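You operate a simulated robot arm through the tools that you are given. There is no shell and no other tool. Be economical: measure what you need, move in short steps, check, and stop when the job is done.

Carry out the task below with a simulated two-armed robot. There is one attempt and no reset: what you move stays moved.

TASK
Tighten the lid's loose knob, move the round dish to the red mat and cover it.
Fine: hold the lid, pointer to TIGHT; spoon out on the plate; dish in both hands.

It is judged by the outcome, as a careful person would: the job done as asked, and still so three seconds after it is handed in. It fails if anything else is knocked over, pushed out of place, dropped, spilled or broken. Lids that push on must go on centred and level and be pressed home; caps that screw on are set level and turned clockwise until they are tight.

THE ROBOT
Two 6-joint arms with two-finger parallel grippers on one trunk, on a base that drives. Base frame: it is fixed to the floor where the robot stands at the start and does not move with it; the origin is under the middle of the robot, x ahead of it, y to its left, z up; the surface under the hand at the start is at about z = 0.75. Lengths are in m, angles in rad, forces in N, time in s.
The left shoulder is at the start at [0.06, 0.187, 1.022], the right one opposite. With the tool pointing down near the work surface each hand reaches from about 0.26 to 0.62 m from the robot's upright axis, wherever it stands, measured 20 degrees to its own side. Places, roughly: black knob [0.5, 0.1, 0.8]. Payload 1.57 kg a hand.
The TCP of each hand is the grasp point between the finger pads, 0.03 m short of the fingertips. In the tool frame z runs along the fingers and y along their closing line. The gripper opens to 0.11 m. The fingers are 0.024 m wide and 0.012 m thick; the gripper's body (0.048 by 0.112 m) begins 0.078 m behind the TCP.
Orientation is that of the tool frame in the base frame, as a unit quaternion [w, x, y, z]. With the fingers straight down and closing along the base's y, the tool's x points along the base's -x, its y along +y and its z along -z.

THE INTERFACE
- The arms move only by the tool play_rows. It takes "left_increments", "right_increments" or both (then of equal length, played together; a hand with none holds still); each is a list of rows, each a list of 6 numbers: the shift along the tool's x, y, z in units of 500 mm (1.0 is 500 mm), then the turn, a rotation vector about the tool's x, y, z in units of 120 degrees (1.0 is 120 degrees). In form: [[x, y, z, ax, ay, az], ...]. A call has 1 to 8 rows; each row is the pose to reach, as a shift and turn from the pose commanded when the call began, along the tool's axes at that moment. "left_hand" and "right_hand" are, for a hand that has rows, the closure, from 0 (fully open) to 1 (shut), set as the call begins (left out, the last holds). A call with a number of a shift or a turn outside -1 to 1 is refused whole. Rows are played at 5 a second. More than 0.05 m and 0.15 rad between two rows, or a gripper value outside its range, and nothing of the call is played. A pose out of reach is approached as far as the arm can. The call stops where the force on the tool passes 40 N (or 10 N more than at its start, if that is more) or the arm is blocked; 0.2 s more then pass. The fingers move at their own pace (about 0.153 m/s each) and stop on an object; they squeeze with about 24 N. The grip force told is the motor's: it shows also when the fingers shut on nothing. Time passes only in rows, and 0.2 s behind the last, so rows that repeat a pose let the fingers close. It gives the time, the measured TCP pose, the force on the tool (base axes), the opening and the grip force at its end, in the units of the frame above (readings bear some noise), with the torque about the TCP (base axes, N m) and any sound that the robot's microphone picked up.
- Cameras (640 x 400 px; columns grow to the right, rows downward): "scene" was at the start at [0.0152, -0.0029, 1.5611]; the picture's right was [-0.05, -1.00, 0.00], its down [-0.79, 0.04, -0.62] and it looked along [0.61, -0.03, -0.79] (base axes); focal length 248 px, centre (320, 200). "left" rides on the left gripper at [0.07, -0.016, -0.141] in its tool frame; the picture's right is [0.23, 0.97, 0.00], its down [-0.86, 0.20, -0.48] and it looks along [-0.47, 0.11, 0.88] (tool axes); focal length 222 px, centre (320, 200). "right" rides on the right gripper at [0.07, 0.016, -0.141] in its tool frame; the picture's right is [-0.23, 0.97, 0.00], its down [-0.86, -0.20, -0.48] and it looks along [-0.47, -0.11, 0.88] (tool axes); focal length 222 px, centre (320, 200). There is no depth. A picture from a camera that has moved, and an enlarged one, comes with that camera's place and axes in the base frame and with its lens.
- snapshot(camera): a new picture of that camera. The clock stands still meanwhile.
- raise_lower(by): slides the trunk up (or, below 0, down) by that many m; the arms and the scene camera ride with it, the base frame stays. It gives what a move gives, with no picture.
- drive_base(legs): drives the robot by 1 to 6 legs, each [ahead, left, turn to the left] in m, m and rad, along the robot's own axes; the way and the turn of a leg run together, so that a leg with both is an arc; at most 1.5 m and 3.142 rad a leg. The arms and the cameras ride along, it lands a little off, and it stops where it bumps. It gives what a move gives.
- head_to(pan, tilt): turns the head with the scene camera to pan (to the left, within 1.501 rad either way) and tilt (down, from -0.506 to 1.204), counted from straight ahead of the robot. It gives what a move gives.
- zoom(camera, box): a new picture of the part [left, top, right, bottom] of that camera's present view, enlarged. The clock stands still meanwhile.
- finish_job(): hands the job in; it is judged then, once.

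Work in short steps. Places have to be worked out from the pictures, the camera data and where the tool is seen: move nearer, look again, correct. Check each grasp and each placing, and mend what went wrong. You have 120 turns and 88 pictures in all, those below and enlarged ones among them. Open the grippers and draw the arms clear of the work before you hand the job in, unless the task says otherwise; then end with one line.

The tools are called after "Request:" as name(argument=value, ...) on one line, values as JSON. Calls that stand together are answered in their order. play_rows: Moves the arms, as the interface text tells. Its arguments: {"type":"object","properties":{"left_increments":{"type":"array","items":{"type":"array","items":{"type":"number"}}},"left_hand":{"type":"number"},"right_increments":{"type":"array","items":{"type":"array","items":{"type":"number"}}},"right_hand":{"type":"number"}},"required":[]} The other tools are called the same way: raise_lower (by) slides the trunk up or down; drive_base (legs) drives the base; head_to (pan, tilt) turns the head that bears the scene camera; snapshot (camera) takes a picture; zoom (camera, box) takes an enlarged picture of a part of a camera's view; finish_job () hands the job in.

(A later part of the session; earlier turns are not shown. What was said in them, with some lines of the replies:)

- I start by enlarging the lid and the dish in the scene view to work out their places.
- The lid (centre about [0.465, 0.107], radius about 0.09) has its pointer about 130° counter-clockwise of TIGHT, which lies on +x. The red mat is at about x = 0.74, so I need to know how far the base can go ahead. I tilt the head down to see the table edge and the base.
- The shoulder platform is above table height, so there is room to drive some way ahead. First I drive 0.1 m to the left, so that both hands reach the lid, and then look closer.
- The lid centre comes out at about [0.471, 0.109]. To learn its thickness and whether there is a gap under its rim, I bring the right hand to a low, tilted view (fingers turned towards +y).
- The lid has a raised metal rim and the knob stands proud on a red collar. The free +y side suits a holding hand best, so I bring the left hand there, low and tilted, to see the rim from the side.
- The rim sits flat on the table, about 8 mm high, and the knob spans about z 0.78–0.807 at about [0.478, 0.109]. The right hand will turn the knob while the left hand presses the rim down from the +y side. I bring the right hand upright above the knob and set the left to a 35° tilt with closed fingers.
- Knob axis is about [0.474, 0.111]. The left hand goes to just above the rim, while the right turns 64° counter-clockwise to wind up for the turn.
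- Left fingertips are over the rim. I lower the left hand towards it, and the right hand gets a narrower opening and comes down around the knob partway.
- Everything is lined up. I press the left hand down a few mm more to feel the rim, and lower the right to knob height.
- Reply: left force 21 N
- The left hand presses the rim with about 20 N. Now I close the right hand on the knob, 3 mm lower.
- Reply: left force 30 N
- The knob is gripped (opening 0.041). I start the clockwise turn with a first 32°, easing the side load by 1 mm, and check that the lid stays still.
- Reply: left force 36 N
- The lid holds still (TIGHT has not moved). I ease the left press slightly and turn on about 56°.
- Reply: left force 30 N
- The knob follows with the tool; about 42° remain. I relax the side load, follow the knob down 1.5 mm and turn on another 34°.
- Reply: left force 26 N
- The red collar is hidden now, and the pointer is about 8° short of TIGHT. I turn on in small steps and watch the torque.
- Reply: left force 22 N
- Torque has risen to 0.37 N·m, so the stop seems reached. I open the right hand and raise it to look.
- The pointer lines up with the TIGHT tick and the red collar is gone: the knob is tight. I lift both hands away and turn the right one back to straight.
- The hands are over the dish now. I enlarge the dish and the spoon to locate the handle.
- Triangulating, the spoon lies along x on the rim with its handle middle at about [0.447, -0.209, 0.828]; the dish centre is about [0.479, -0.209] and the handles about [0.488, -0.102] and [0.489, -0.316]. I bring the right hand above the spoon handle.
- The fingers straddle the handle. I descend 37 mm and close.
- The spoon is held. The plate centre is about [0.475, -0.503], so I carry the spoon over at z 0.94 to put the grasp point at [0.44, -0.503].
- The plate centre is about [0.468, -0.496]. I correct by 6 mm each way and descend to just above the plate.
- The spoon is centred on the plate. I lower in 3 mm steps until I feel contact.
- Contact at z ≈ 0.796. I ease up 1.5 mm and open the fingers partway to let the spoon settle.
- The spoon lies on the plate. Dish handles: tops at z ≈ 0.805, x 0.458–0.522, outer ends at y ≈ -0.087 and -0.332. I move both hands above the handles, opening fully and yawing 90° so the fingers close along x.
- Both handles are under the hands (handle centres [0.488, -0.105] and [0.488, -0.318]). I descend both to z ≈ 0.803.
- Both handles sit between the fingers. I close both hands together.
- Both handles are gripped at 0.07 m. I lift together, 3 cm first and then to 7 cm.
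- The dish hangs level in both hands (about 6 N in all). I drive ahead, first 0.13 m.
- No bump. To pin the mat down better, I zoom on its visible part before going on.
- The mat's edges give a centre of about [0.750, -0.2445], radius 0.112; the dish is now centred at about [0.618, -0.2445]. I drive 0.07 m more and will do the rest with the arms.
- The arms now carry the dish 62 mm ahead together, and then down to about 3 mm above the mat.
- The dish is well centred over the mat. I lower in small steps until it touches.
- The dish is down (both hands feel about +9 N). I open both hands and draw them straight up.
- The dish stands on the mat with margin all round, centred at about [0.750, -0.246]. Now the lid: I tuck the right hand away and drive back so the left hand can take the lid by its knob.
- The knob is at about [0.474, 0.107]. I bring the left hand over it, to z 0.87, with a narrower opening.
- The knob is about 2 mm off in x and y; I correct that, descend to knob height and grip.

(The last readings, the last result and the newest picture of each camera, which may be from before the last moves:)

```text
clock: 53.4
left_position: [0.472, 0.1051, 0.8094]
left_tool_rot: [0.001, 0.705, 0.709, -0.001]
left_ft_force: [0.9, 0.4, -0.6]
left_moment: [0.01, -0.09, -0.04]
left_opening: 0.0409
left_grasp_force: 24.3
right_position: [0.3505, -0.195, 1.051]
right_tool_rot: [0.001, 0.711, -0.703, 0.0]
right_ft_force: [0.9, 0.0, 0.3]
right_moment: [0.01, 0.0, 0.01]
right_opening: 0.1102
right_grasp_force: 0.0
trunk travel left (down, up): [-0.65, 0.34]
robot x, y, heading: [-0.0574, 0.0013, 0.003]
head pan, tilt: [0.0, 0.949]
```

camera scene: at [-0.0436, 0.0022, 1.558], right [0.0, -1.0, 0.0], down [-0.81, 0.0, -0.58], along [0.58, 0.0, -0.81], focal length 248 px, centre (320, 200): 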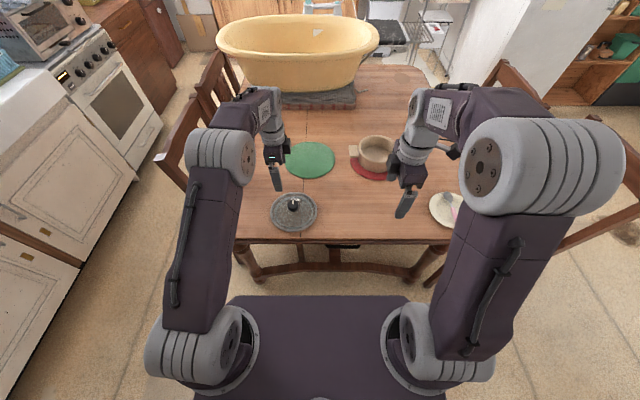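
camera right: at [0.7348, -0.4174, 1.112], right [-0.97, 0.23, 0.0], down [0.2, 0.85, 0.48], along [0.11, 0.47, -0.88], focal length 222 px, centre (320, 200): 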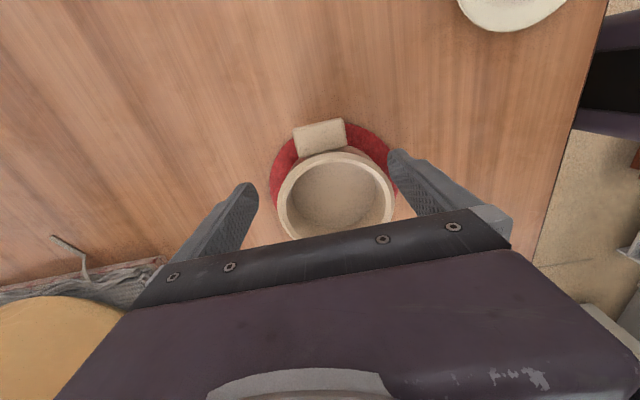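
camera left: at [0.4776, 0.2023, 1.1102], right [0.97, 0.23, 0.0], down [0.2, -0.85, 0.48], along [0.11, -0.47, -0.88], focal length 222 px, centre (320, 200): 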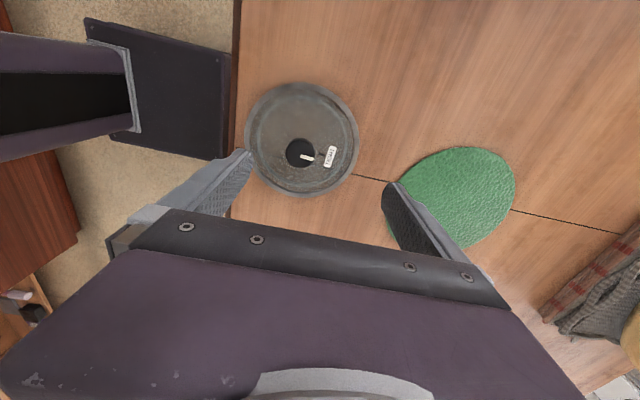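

Knob gripped with almost no side load. I lift slowly by 12 cm and look.

Request:
play_rows(left_increments=[[0, 0, -0.01, 0, 0, 0], [0, 0, -0.03, 0, 0, 0], [0, 0, -0.06, 0, 0, 0], [0, 0, -0.1, 0, 0, 0], [0, 0, -0.15, 0, 0, 0], [0, 0, -0.2, 0, 0, 0], [0, 0, -0.24, 0, 0, 0]])

Request:
snapshot(camera="left")

Request:
zoom(camera="scene", box=[220, 120, 440, 250])

```text
clock: 55.0
left_position: [0.4723, 0.1041, 0.9291]
left_tool_rot: [0.002, 0.705, 0.709, 0.0]
left_ft_force: [-0.2, -0.1, -2.6]
left_moment: [-0.03, 0.0, -0.01]
left_opening: 0.0406
left_grasp_force: 24.1
right_position: [0.3483, -0.1964, 1.0497]
right_tool_rot: [0.001, 0.71, -0.704, 0.0]
right_ft_force: [0.3, 0.4, -0.9]
right_moment: [0.01, 0.02, 0.0]
right_opening: 0.1102
right_grasp_force: 0.2
trunk travel left (down, up): [-0.65, 0.34]
robot x, y, heading: [-0.0541, 0.0002, 0.01]
head pan, tilt: [0.0, 0.949]
```

```text
25 pictures are left
camera left: at [0.4547, 0.1733, 1.0694], right [0.97, 0.23, 0.0], down [0.2, -0.85, 0.48], along [0.11, -0.47, -0.88], focal length 222 px, centre (320, 200)
```

left: 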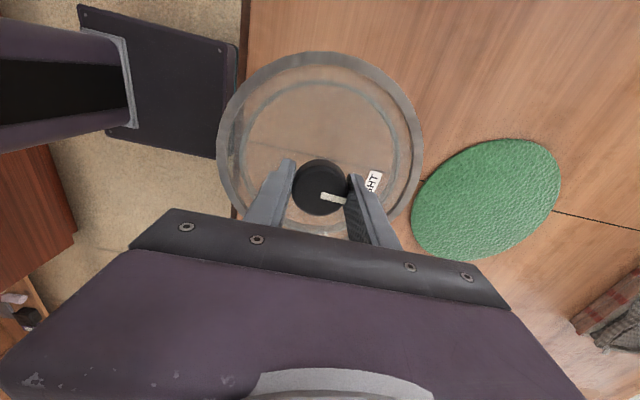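

```text
2.91 times, centred on (330, 185) of scene
camera zoom: at [-0.0439, 0.0023, 1.558], right [0.01, -1.0, 0.0], down [-0.81, 0.0, -0.58], along [0.58, 0.0, -0.81], focal length 721 px, centre (291, 244)
```

zoom: 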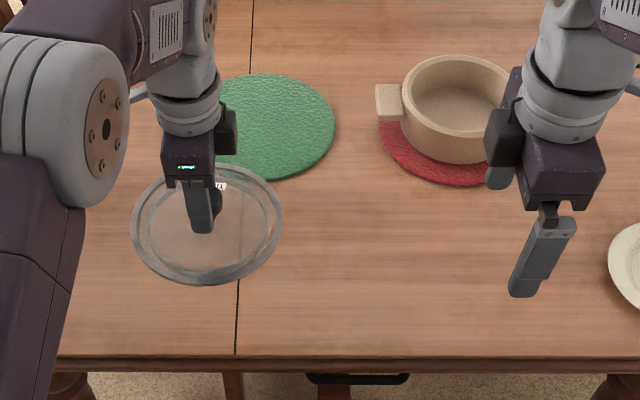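

The lid hangs level from the knob. I drive it over the dish: 0.25 m ahead, 0.35 m right; the remaining few cm will be done by the arm.

Request:
drive_base(legs=[[0.248, -0.351, -0.005]])

Request:
snapshot(camera="left")

Request:
zoom(camera="scene", box=[180, 100, 360, 240])

```text
clock: 57.6
left_position: [0.7242, -0.2489, 0.9284]
left_tool_rot: [0.001, 0.707, 0.707, -0.002]
left_ft_force: [0.3, -0.3, -3.3]
left_moment: [0.01, -0.01, -0.02]
left_opening: 0.0408
left_grasp_force: 24.3
right_position: [0.6023, -0.545, 1.0498]
right_tool_rot: [0.001, 0.71, -0.704, 0.0]
right_ft_force: [-0.1, 0.9, -0.5]
right_moment: [0.0, -0.03, -0.02]
right_opening: 0.1098
right_grasp_force: 0.1
trunk travel left (down, up): [-0.65, 0.34]
robot x, y, heading: [0.1975, -0.3489, 0.002]
head pan, tilt: [0.0, 0.949]
```

```text
23 pictures are left
camera left: at [0.7087, -0.1769, 1.069], right [0.97, 0.23, 0.0], down [0.2, -0.85, 0.48], along [0.11, -0.47, -0.88], focal length 222 px, centre (320, 200)
```

left: 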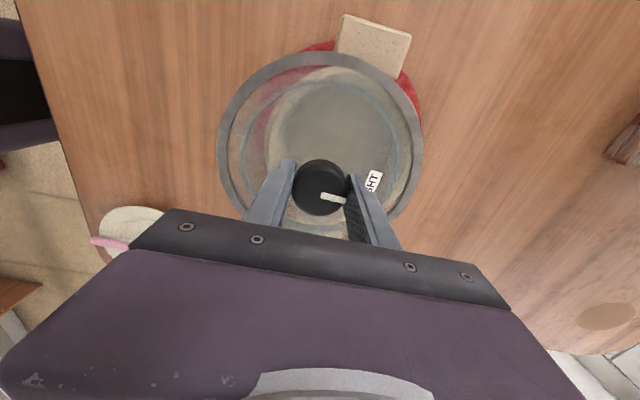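

```text
2.86 times, centred on (270, 170) of scene
camera zoom: at [0.2096, -0.3461, 1.558], right [0.0, -1.0, 0.0], down [-0.81, 0.0, -0.58], along [0.58, 0.0, -0.81], focal length 708 px, centre (463, 286)
```

zoom: 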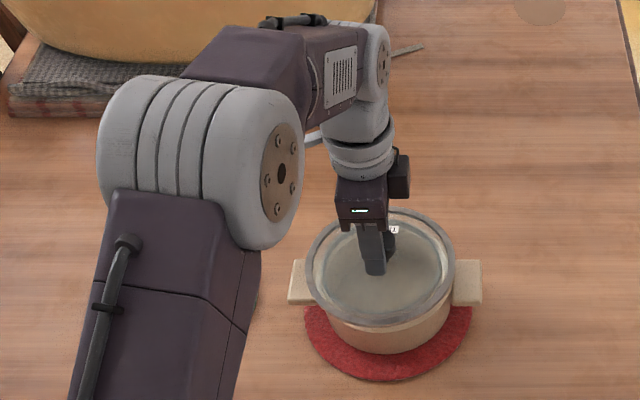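

Over the dish nearly. I move the arm 26 mm ahead and 3 mm left, and lower to about 1.5 cm above the rim to check the centring.

Request:
play_rows(left_increments=[[0.002, 0.018, 0, 0, 0, 0], [0.004, 0.036, 0, 0, 0, 0], [0.006, 0.052, 0, 0, 0, 0], [0.006, 0.052, 0.02, 0, 0, 0], [0.006, 0.052, 0.04, 0, 0, 0], [0.006, 0.052, 0.05, 0, 0, 0]])

Request:
zoom(camera="left", box=[200, 10, 440, 250])

Request:
zoom(camera="scene", box=[240, 130, 340, 210])

```text
clock: 59.0
left_position: [0.7511, -0.2432, 0.903]
left_tool_rot: [0.001, 0.707, 0.708, -0.002]
left_ft_force: [-0.4, 0.2, -2.9]
left_moment: [0.0, 0.02, 0.01]
left_opening: 0.0402
left_grasp_force: 23.5
right_position: [0.6022, -0.545, 1.051]
right_tool_rot: [0.0, 0.71, -0.705, -0.001]
right_ft_force: [-1.1, -0.1, 0.8]
right_moment: [-0.01, 0.01, 0.01]
right_opening: 0.1098
right_grasp_force: 0.1
trunk travel left (down, up): [-0.65, 0.34]
robot x, y, heading: [0.1965, -0.3488, -0.001]
head pan, tilt: [0.0, 0.949]
```

```text
1.67 times, centred on (320, 130) of left
camera zoom: at [0.7349, -0.1742, 1.0438], right [0.97, 0.23, 0.0], down [0.2, -0.85, 0.48], along [0.11, -0.47, -0.88], focal length 370 px, centre (320, 317)
```

zoom: 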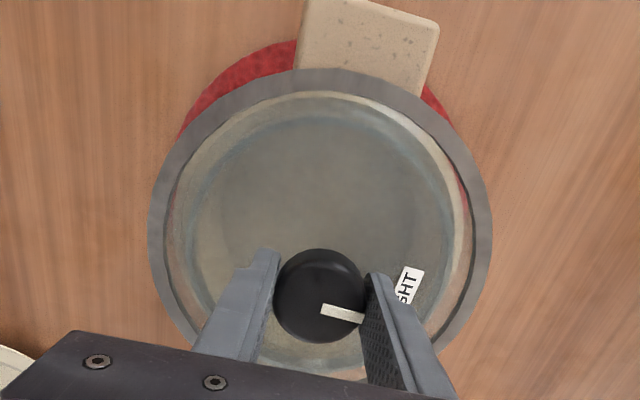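

```text
5.00 times, centred on (290, 170) of scene
camera zoom: at [0.2098, -0.3461, 1.558], right [0.0, -1.0, 0.0], down [-0.81, 0.0, -0.58], along [0.58, 0.0, -0.81], focal length 1239 px, centre (470, 350)
```

zoom: 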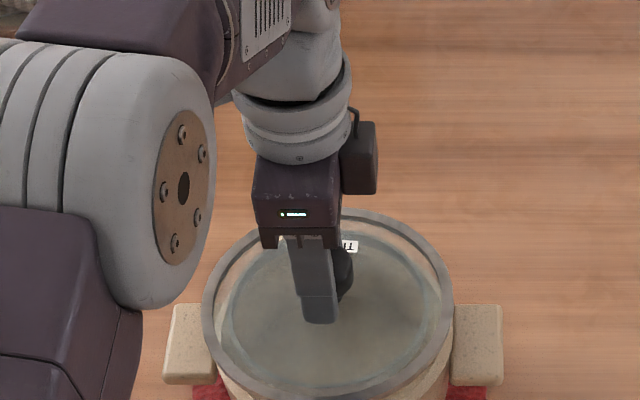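

I enlarge the left view more strongly to compare the dish rim seen through the glass with the lid's ring.

Request:
zoom(camera="left", box=[250, 40, 390, 190])

```text
2.67 times, centred on (320, 115) of left
camera zoom: at [0.7349, -0.1742, 1.0438], right [0.97, 0.23, 0.0], down [0.2, -0.85, 0.48], along [0.11, -0.47, -0.88], focal length 592 px, centre (320, 427)
```

zoom: 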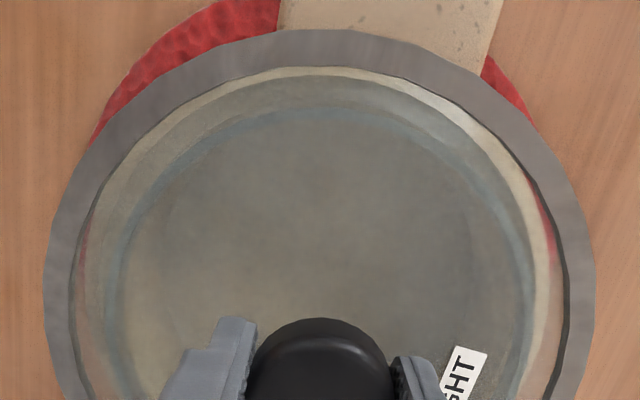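

Centring is within about 1 mm both ways (lid [0.751, -0.244], dish about [0.750, -0.245]). I lower the lid slowly onto the dish and watch the force.

Request:
play_rows(left_increments=[[-0.001, -0.002, 0.01, 0, 0, 0], [-0.001, -0.002, 0.02, 0, 0, 0], [-0.001, -0.002, 0.028, 0, 0, 0], [-0.001, -0.002, 0.034, 0, 0, 0], [-0.001, -0.002, 0.038, 0, 0, 0]])

Request:
zoom(camera="scene", box=[240, 140, 340, 220])

```text
clock: 60.2
left_position: [0.7502, -0.2441, 0.8851]
left_tool_rot: [0.001, 0.707, 0.707, -0.001]
left_ft_force: [0.7, -0.8, -2.8]
left_moment: [0.0, -0.01, 0.03]
left_opening: 0.0405
left_grasp_force: 24.2
right_position: [0.6021, -0.546, 1.0509]
right_tool_rot: [0.0, 0.71, -0.704, -0.001]
right_ft_force: [-0.3, 0.6, -0.5]
right_moment: [-0.01, 0.01, -0.01]
right_opening: 0.1099
right_grasp_force: 0.0
trunk travel left (down, up): [-0.65, 0.34]
robot x, y, heading: [0.1941, -0.346, -0.001]
head pan, tilt: [0.0, 0.949]
```

```text
5.00 times, centred on (290, 180) of scene
camera zoom: at [0.2098, -0.3462, 1.558], right [0.0, -1.0, 0.0], down [-0.81, 0.0, -0.58], along [0.58, 0.0, -0.81], focal length 1239 px, centre (470, 300)
```

zoom: 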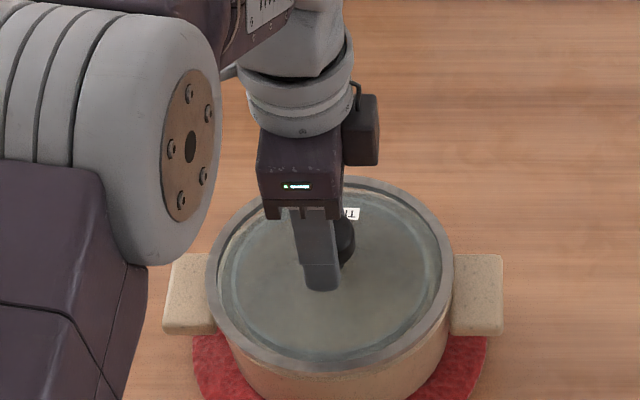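

It looks concentric. I continue down in 2 mm steps.

Request:
play_rows(left_increments=[[0, 0, 0.004, 0, 0, 0], [0, 0, 0.008, 0, 0, 0], [0, 0, 0.012, 0, 0, 0], [0, 0, 0.016, 0, 0, 0]])

```text
clock: 61.2
left_position: [0.7503, -0.2431, 0.8764]
left_tool_rot: [0.001, 0.706, 0.708, -0.002]
left_ft_force: [0.0, 0.7, -3.4]
left_moment: [-0.05, 0.01, -0.01]
left_opening: 0.0403
left_grasp_force: 24.2
right_position: [0.6019, -0.5452, 1.0503]
right_tool_rot: [0.0, 0.709, -0.705, -0.002]
right_ft_force: [-0.1, 0.8, 0.4]
right_moment: [0.02, -0.02, 0.01]
right_opening: 0.11
right_grasp_force: 0.1
trunk travel left (down, up): [-0.65, 0.34]
robot x, y, heading: [0.1969, -0.3458, 0.004]
head pan, tilt: [0.0, 0.949]
```

Still free. I go on in 1.5 mm steps.

Request:
play_rows(left_increments=[[0, 0, 0.003, 0, 0, 0], [0, 0, 0.006, 0, 0, 0], [0, 0, 0.009, 0, 0, 0], [0, 0, 0.012, 0, 0, 0]])

Request:
zoom(camera="scene", box=[240, 140, 340, 220])

```text
clock: 62.2
left_position: [0.7515, -0.2431, 0.8736]
left_tool_rot: [0.003, 0.706, 0.708, 0.0]
left_ft_force: [2.3, 0.1, 15.9]
left_moment: [0.01, 0.14, 0.0]
left_opening: 0.0409
left_grasp_force: 24.1
right_position: [0.5993, -0.5457, 1.0513]
right_tool_rot: [0.0, 0.709, -0.705, 0.0]
right_ft_force: [0.9, -0.4, -0.7]
right_moment: [0.0, -0.02, 0.01]
right_opening: 0.1103
right_grasp_force: 0.2
trunk travel left (down, up): [-0.65, 0.34]
robot x, y, heading: [0.1968, -0.3484, 0.002]
head pan, tilt: [0.0, 0.949]
```

```text
5.00 times, centred on (290, 180) of scene
camera zoom: at [0.2071, -0.3468, 1.5583], right [0.0, -1.0, 0.0], down [-0.81, 0.0, -0.58], along [0.58, 0.0, -0.81], focal length 1239 px, centre (470, 300)
```

zoom: 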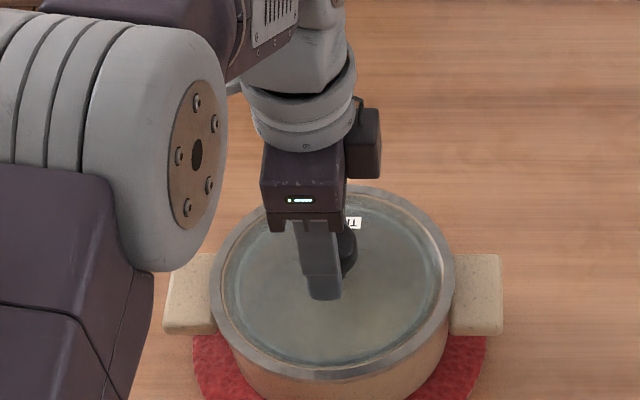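

Contact: +16 N at z 0.8736, the lid still concentric. I press a little more to be sure it is home.

Request:
play_rows(left_increments=[[0, 0, 0.003, 0, 0, 0], [0, 0, 0.006, 0, 0, 0], [0, 0, 0.007, 0, 0, 0]])

Request:
zoom(camera="left", box=[250, 40, 390, 190])

```text
clock: 63.0
left_position: [0.7499, -0.2456, 0.8696]
left_tool_rot: [0.004, 0.706, 0.708, 0.001]
left_ft_force: [4.7, 2.2, 27.5]
left_moment: [0.04, -0.19, 0.0]
left_opening: 0.0403
left_grasp_force: 24.6
right_position: [0.5993, -0.5461, 1.0504]
right_tool_rot: [-0.001, 0.709, -0.705, 0.0]
right_ft_force: [-0.5, 0.0, -1.0]
right_moment: [0.02, 0.03, -0.03]
right_opening: 0.1101
right_grasp_force: 0.0
trunk travel left (down, up): [-0.65, 0.34]
robot x, y, heading: [0.1958, -0.3481, 0.002]
head pan, tilt: [0.0, 0.949]
```

```text
2.67 times, centred on (320, 115) of left
camera zoom: at [0.7323, -0.175, 1.0105], right [0.97, 0.23, 0.01], down [0.2, -0.85, 0.48], along [0.12, -0.47, -0.88], focal length 592 px, centre (320, 427)
```

zoom: 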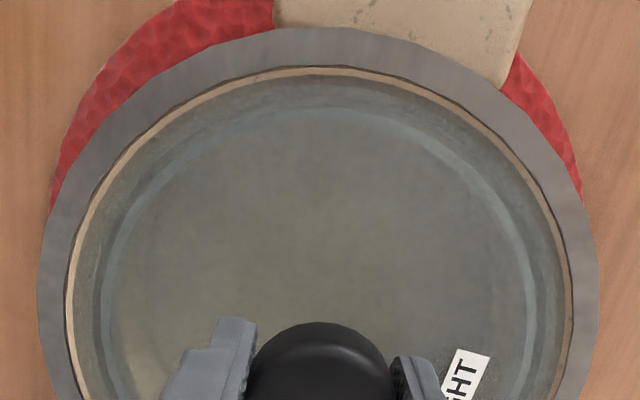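

The lid went down about 4 mm under the press: it does push on. The dish rim shows evenly all round, so I keep pressing straight down.

Request:
play_rows(left_increments=[[0, 0, 0.002, 0, 0, 0], [0, 0, 0.004, 0, 0, 0], [0, 0, 0.006, 0, 0, 0], [0, 0, 0.008, 0, 0, 0]])

```text
clock: 63.7
left_position: [0.7513, -0.2444, 0.8699]
left_tool_rot: [0.005, 0.707, 0.707, 0.001]
left_ft_force: [-6.3, 0.8, 18.3]
left_moment: [0.02, 0.25, 0.01]
left_opening: 0.041
left_grasp_force: 23.7
right_position: [0.5989, -0.5462, 1.0503]
right_tool_rot: [-0.001, 0.71, -0.704, 0.001]
right_ft_force: [0.0, 0.2, -0.8]
right_moment: [0.0, 0.02, -0.03]
right_opening: 0.11
right_grasp_force: 0.0
trunk travel left (down, up): [-0.65, 0.34]
robot x, y, heading: [0.1978, -0.3428, -0.003]
head pan, tilt: [0.0, 0.949]
stopped in row 3 (left hand): the force on the tool passed its limit at 41 N (the readings are from after the stop); the commanded pose is now the measured one
```

It took 41 N without going further (z 0.870), so it is home. I release the knob, lift, and check level and pointer.

Request:
play_rows(left_increments=[[0, 0, 0, 0, 0, 0], [0, 0, 0, 0, 0, 0], [0, 0, -0.04, 0, 0, 0], [0, 0, -0.1, 0, 0, 0], [0, 0, -0.17, 0, 0, 0]], left_hand=0.32)

Request:
zoom(camera="left", box=[200, 50, 440, 230])

Request:
zoom(camera="scene", box=[240, 140, 340, 220])

```text
clock: 64.9
left_position: [0.7495, -0.2448, 0.9535]
left_tool_rot: [0.005, 0.707, 0.708, 0.001]
left_ft_force: [-0.5, -0.1, 0.6]
left_moment: [0.01, 0.03, 0.01]
left_opening: 0.0747
left_grasp_force: 0.1
right_position: [0.6005, -0.5454, 1.0499]
right_tool_rot: [0.0, 0.709, -0.705, 0.0]
right_ft_force: [0.4, 0.0, 1.0]
right_moment: [-0.04, -0.01, 0.03]
right_opening: 0.11
right_grasp_force: 0.0
trunk travel left (down, up): [-0.65, 0.34]
robot x, y, heading: [0.1964, -0.3503, 0.003]
head pan, tilt: [0.0, 0.949]
```

```text
2.22 times, centred on (320, 140) of left
camera zoom: at [0.7324, -0.1757, 1.0934], right [0.97, 0.23, 0.01], down [0.2, -0.85, 0.48], along [0.12, -0.47, -0.88], focal length 494 px, centre (320, 333)
```

zoom: 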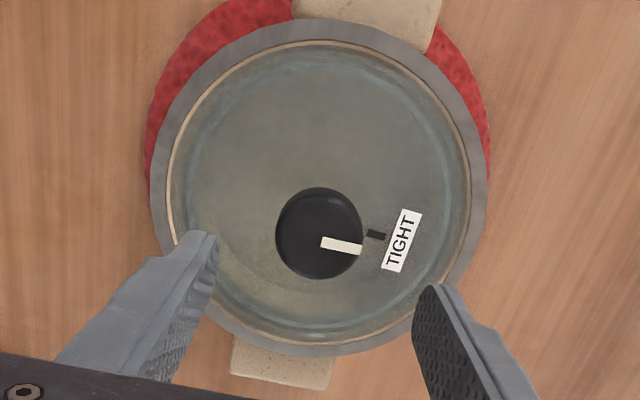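

```text
5.00 times, centred on (290, 180) of scene
camera zoom: at [0.2087, -0.3464, 1.558], right [0.0, -1.0, 0.0], down [-0.81, 0.0, -0.58], along [0.58, 0.0, -0.81], focal length 1239 px, centre (470, 300)
```

zoom: 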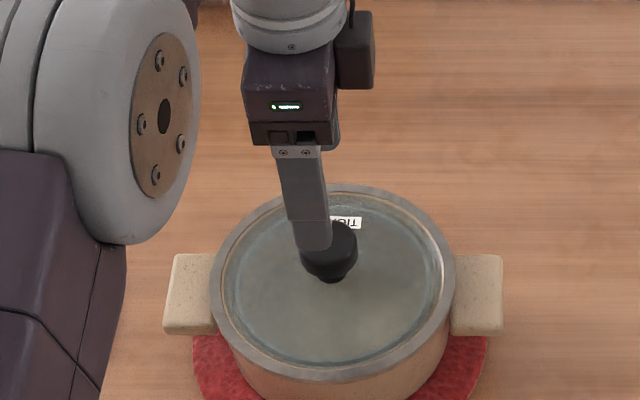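

The pointer is still on TIGHT and the lid is concentric. For a check of the level from the side, I tilt the right hand's camera towards the dish.

Request:
play_rows(right_increments=[[0, -0.02, 0.03, 0, -0.058, 0], [0, -0.04, 0.06, 0, -0.116, 0], [0, -0.06, 0.09, 0, -0.175, 0], [0, -0.08, 0.12, 0, -0.233, 0], [0, -0.1, 0.15, 0, -0.29, 0], [0, -0.12, 0.18, 0, -0.35, 0]], left_increments=[[0, 0, -0.02, 0, 0, 0], [0, 0, -0.05, 0, 0, 0], [0, 0, -0.08, 0, 0, 0], [0, 0, -0.11, 0, 0, 0], [0, 0, -0.14, 0, 0, 0], [0, 0, -0.16, 0, 0, 0]])

Request:
snapshot(camera="right")

```text
clock: 66.3
left_position: [0.7516, -0.2461, 1.0316]
left_tool_rot: [0.002, 0.706, 0.708, 0.0]
left_ft_force: [0.7, 0.2, 0.2]
left_moment: [-0.03, 0.01, 0.0]
left_opening: 0.0748
left_grasp_force: 0.0
right_position: [0.6621, -0.5477, 0.9603]
right_tool_rot: [-0.253, 0.663, -0.657, -0.255]
right_ft_force: [0.7, 0.0, -0.3]
right_moment: [0.03, 0.03, 0.06]
right_opening: 0.1101
right_grasp_force: 0.1
trunk travel left (down, up): [-0.65, 0.34]
robot x, y, heading: [0.1951, -0.3498, 0.008]
head pan, tilt: [0.0, 0.949]
```

```text
13 pictures are left
camera right: at [0.6473, -0.6916, 1.0181], right [-0.97, 0.16, 0.15], down [0.2, 0.31, 0.93], along [0.1, 0.94, -0.34], focal length 222 px, centre (320, 200)
```

right: 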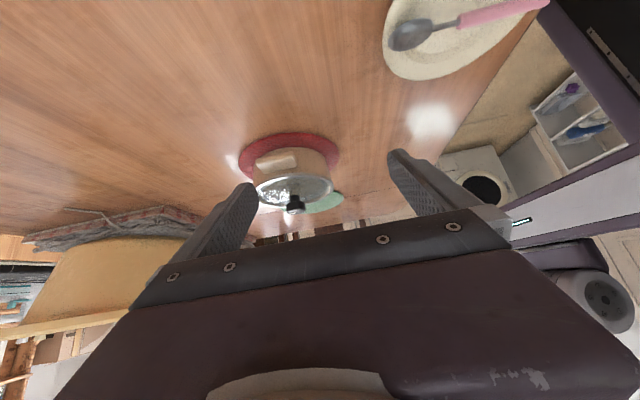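

Request:
zoom(camera="right", box=[230, 120, 350, 220])

```text
4.00 times, centred on (290, 170) of right
camera zoom: at [0.6473, -0.6916, 1.0181], right [-0.97, 0.16, 0.15], down [0.2, 0.31, 0.93], along [0.1, 0.94, -0.34], focal length 888 px, centre (440, 320)
```

zoom: 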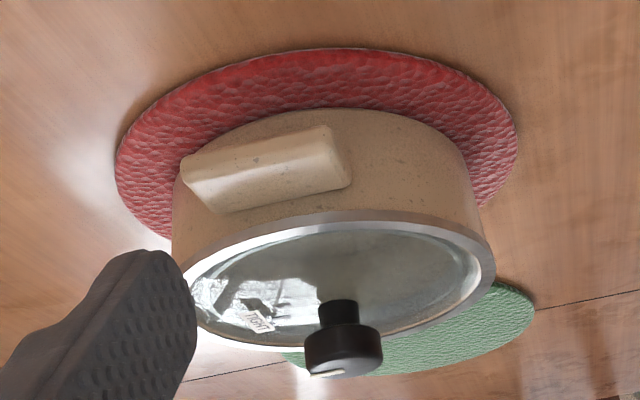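

The lid sits flush and level on the rim. I straighten and raise the right hand, then back the robot off so that both arms are clear.

Request:
play_rows(right_increments=[[0, 0, -0.05, 0, 0.058, 0], [0, 0, -0.1, 0, 0.116, 0], [0, 0, -0.15, 0, 0.175, 0], [0, 0, -0.2, 0, 0.233, 0], [0, 0, -0.2, 0, 0.29, 0], [0, 0, -0.2, 0, 0.35, 0]], left_increments=[[0, 0, -0.01, 0, 0, 0], [0, 0, -0.02, 0, 0, 0], [0, 0, -0.03, 0, 0, 0], [0, 0, -0.04, 0, 0, 0], [0, 0, -0.05, 0, 0, 0], [0, 0, -0.06, 0, 0, 0]], left_hand=0)

Request:
drive_base(legs=[[-0.25, 0, 0]])

Request:
snapshot(camera="scene")

Request:
zoom(camera="scene", box=[230, 120, 420, 260])

```text
clock: 67.7
left_position: [0.7511, -0.2434, 1.0627]
left_tool_rot: [0.004, 0.707, 0.708, 0.001]
left_ft_force: [0.1, -0.2, 0.8]
left_moment: [0.0, 0.01, 0.04]
left_opening: 0.11
left_grasp_force: 0.1
right_position: [0.6626, -0.6121, 1.0346]
right_tool_rot: [0.002, 0.709, -0.705, 0.001]
right_ft_force: [-0.6, 0.6, 0.2]
right_moment: [-0.03, 0.04, 0.04]
right_opening: 0.1101
right_grasp_force: 0.1
trunk travel left (down, up): [-0.65, 0.34]
robot x, y, heading: [0.1961, -0.3462, 0.0]
head pan, tilt: [0.0, 0.949]
```

```text
clock: 69.5
left_position: [0.5046, -0.2457, 1.0627]
left_tool_rot: [0.004, 0.709, 0.706, 0.001]
left_ft_force: [0.3, -0.3, 0.4]
left_moment: [0.01, 0.0, -0.02]
left_opening: 0.1097
left_grasp_force: 0.0
right_position: [0.4155, -0.6135, 1.0341]
right_tool_rot: [0.0, 0.708, -0.706, -0.001]
right_ft_force: [-0.1, -0.4, 0.0]
right_moment: [0.03, -0.01, -0.02]
right_opening: 0.1101
right_grasp_force: 0.0
trunk travel left (down, up): [-0.65, 0.34]
robot x, y, heading: [-0.0502, -0.3463, 0.002]
head pan, tilt: [0.0, 0.949]
```

```text
11 pictures are left
camera scene: at [-0.0367, -0.3463, 1.558], right [0.0, -1.0, 0.0], down [-0.81, 0.0, -0.58], along [0.58, 0.0, -0.81], focal length 248 px, centre (320, 200)
```

scene: 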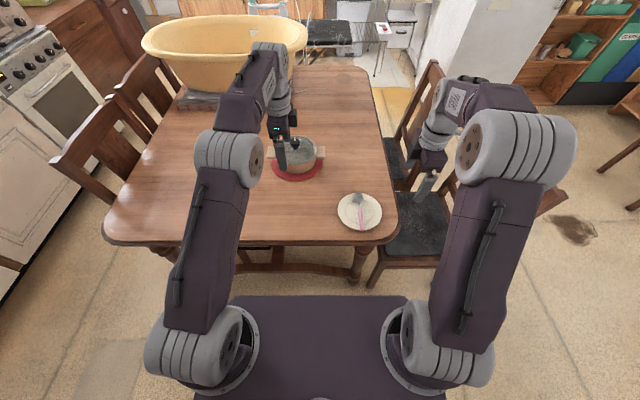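

```text
2.86 times, centred on (325, 190) of scene
camera zoom: at [-0.0367, -0.3463, 1.558], right [0.0, -1.0, 0.0], down [-0.81, 0.0, -0.58], along [0.58, 0.0, -0.81], focal length 708 px, centre (306, 229)
```

zoom: 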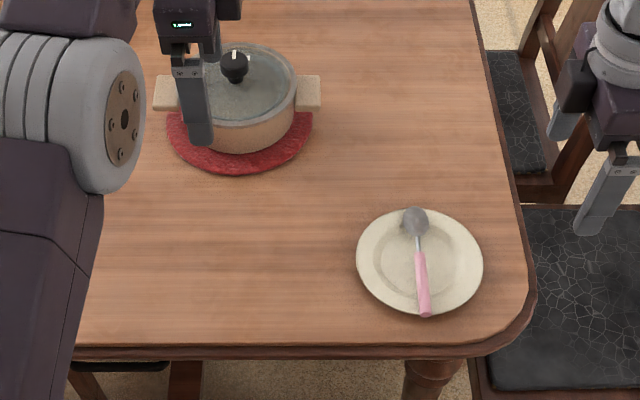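

The dish stands covered on the red mat, the spoon is on the plate, and both hands are open and clear, so I hand the job in.

Request:
finish_job()

```text
The job is handed in.
```

The knob is tight with its pointer on TIGHT, the spoon is on the plate, and the dish sits centred on the red mat with its lid pressed home; nothing else moved that I could see.
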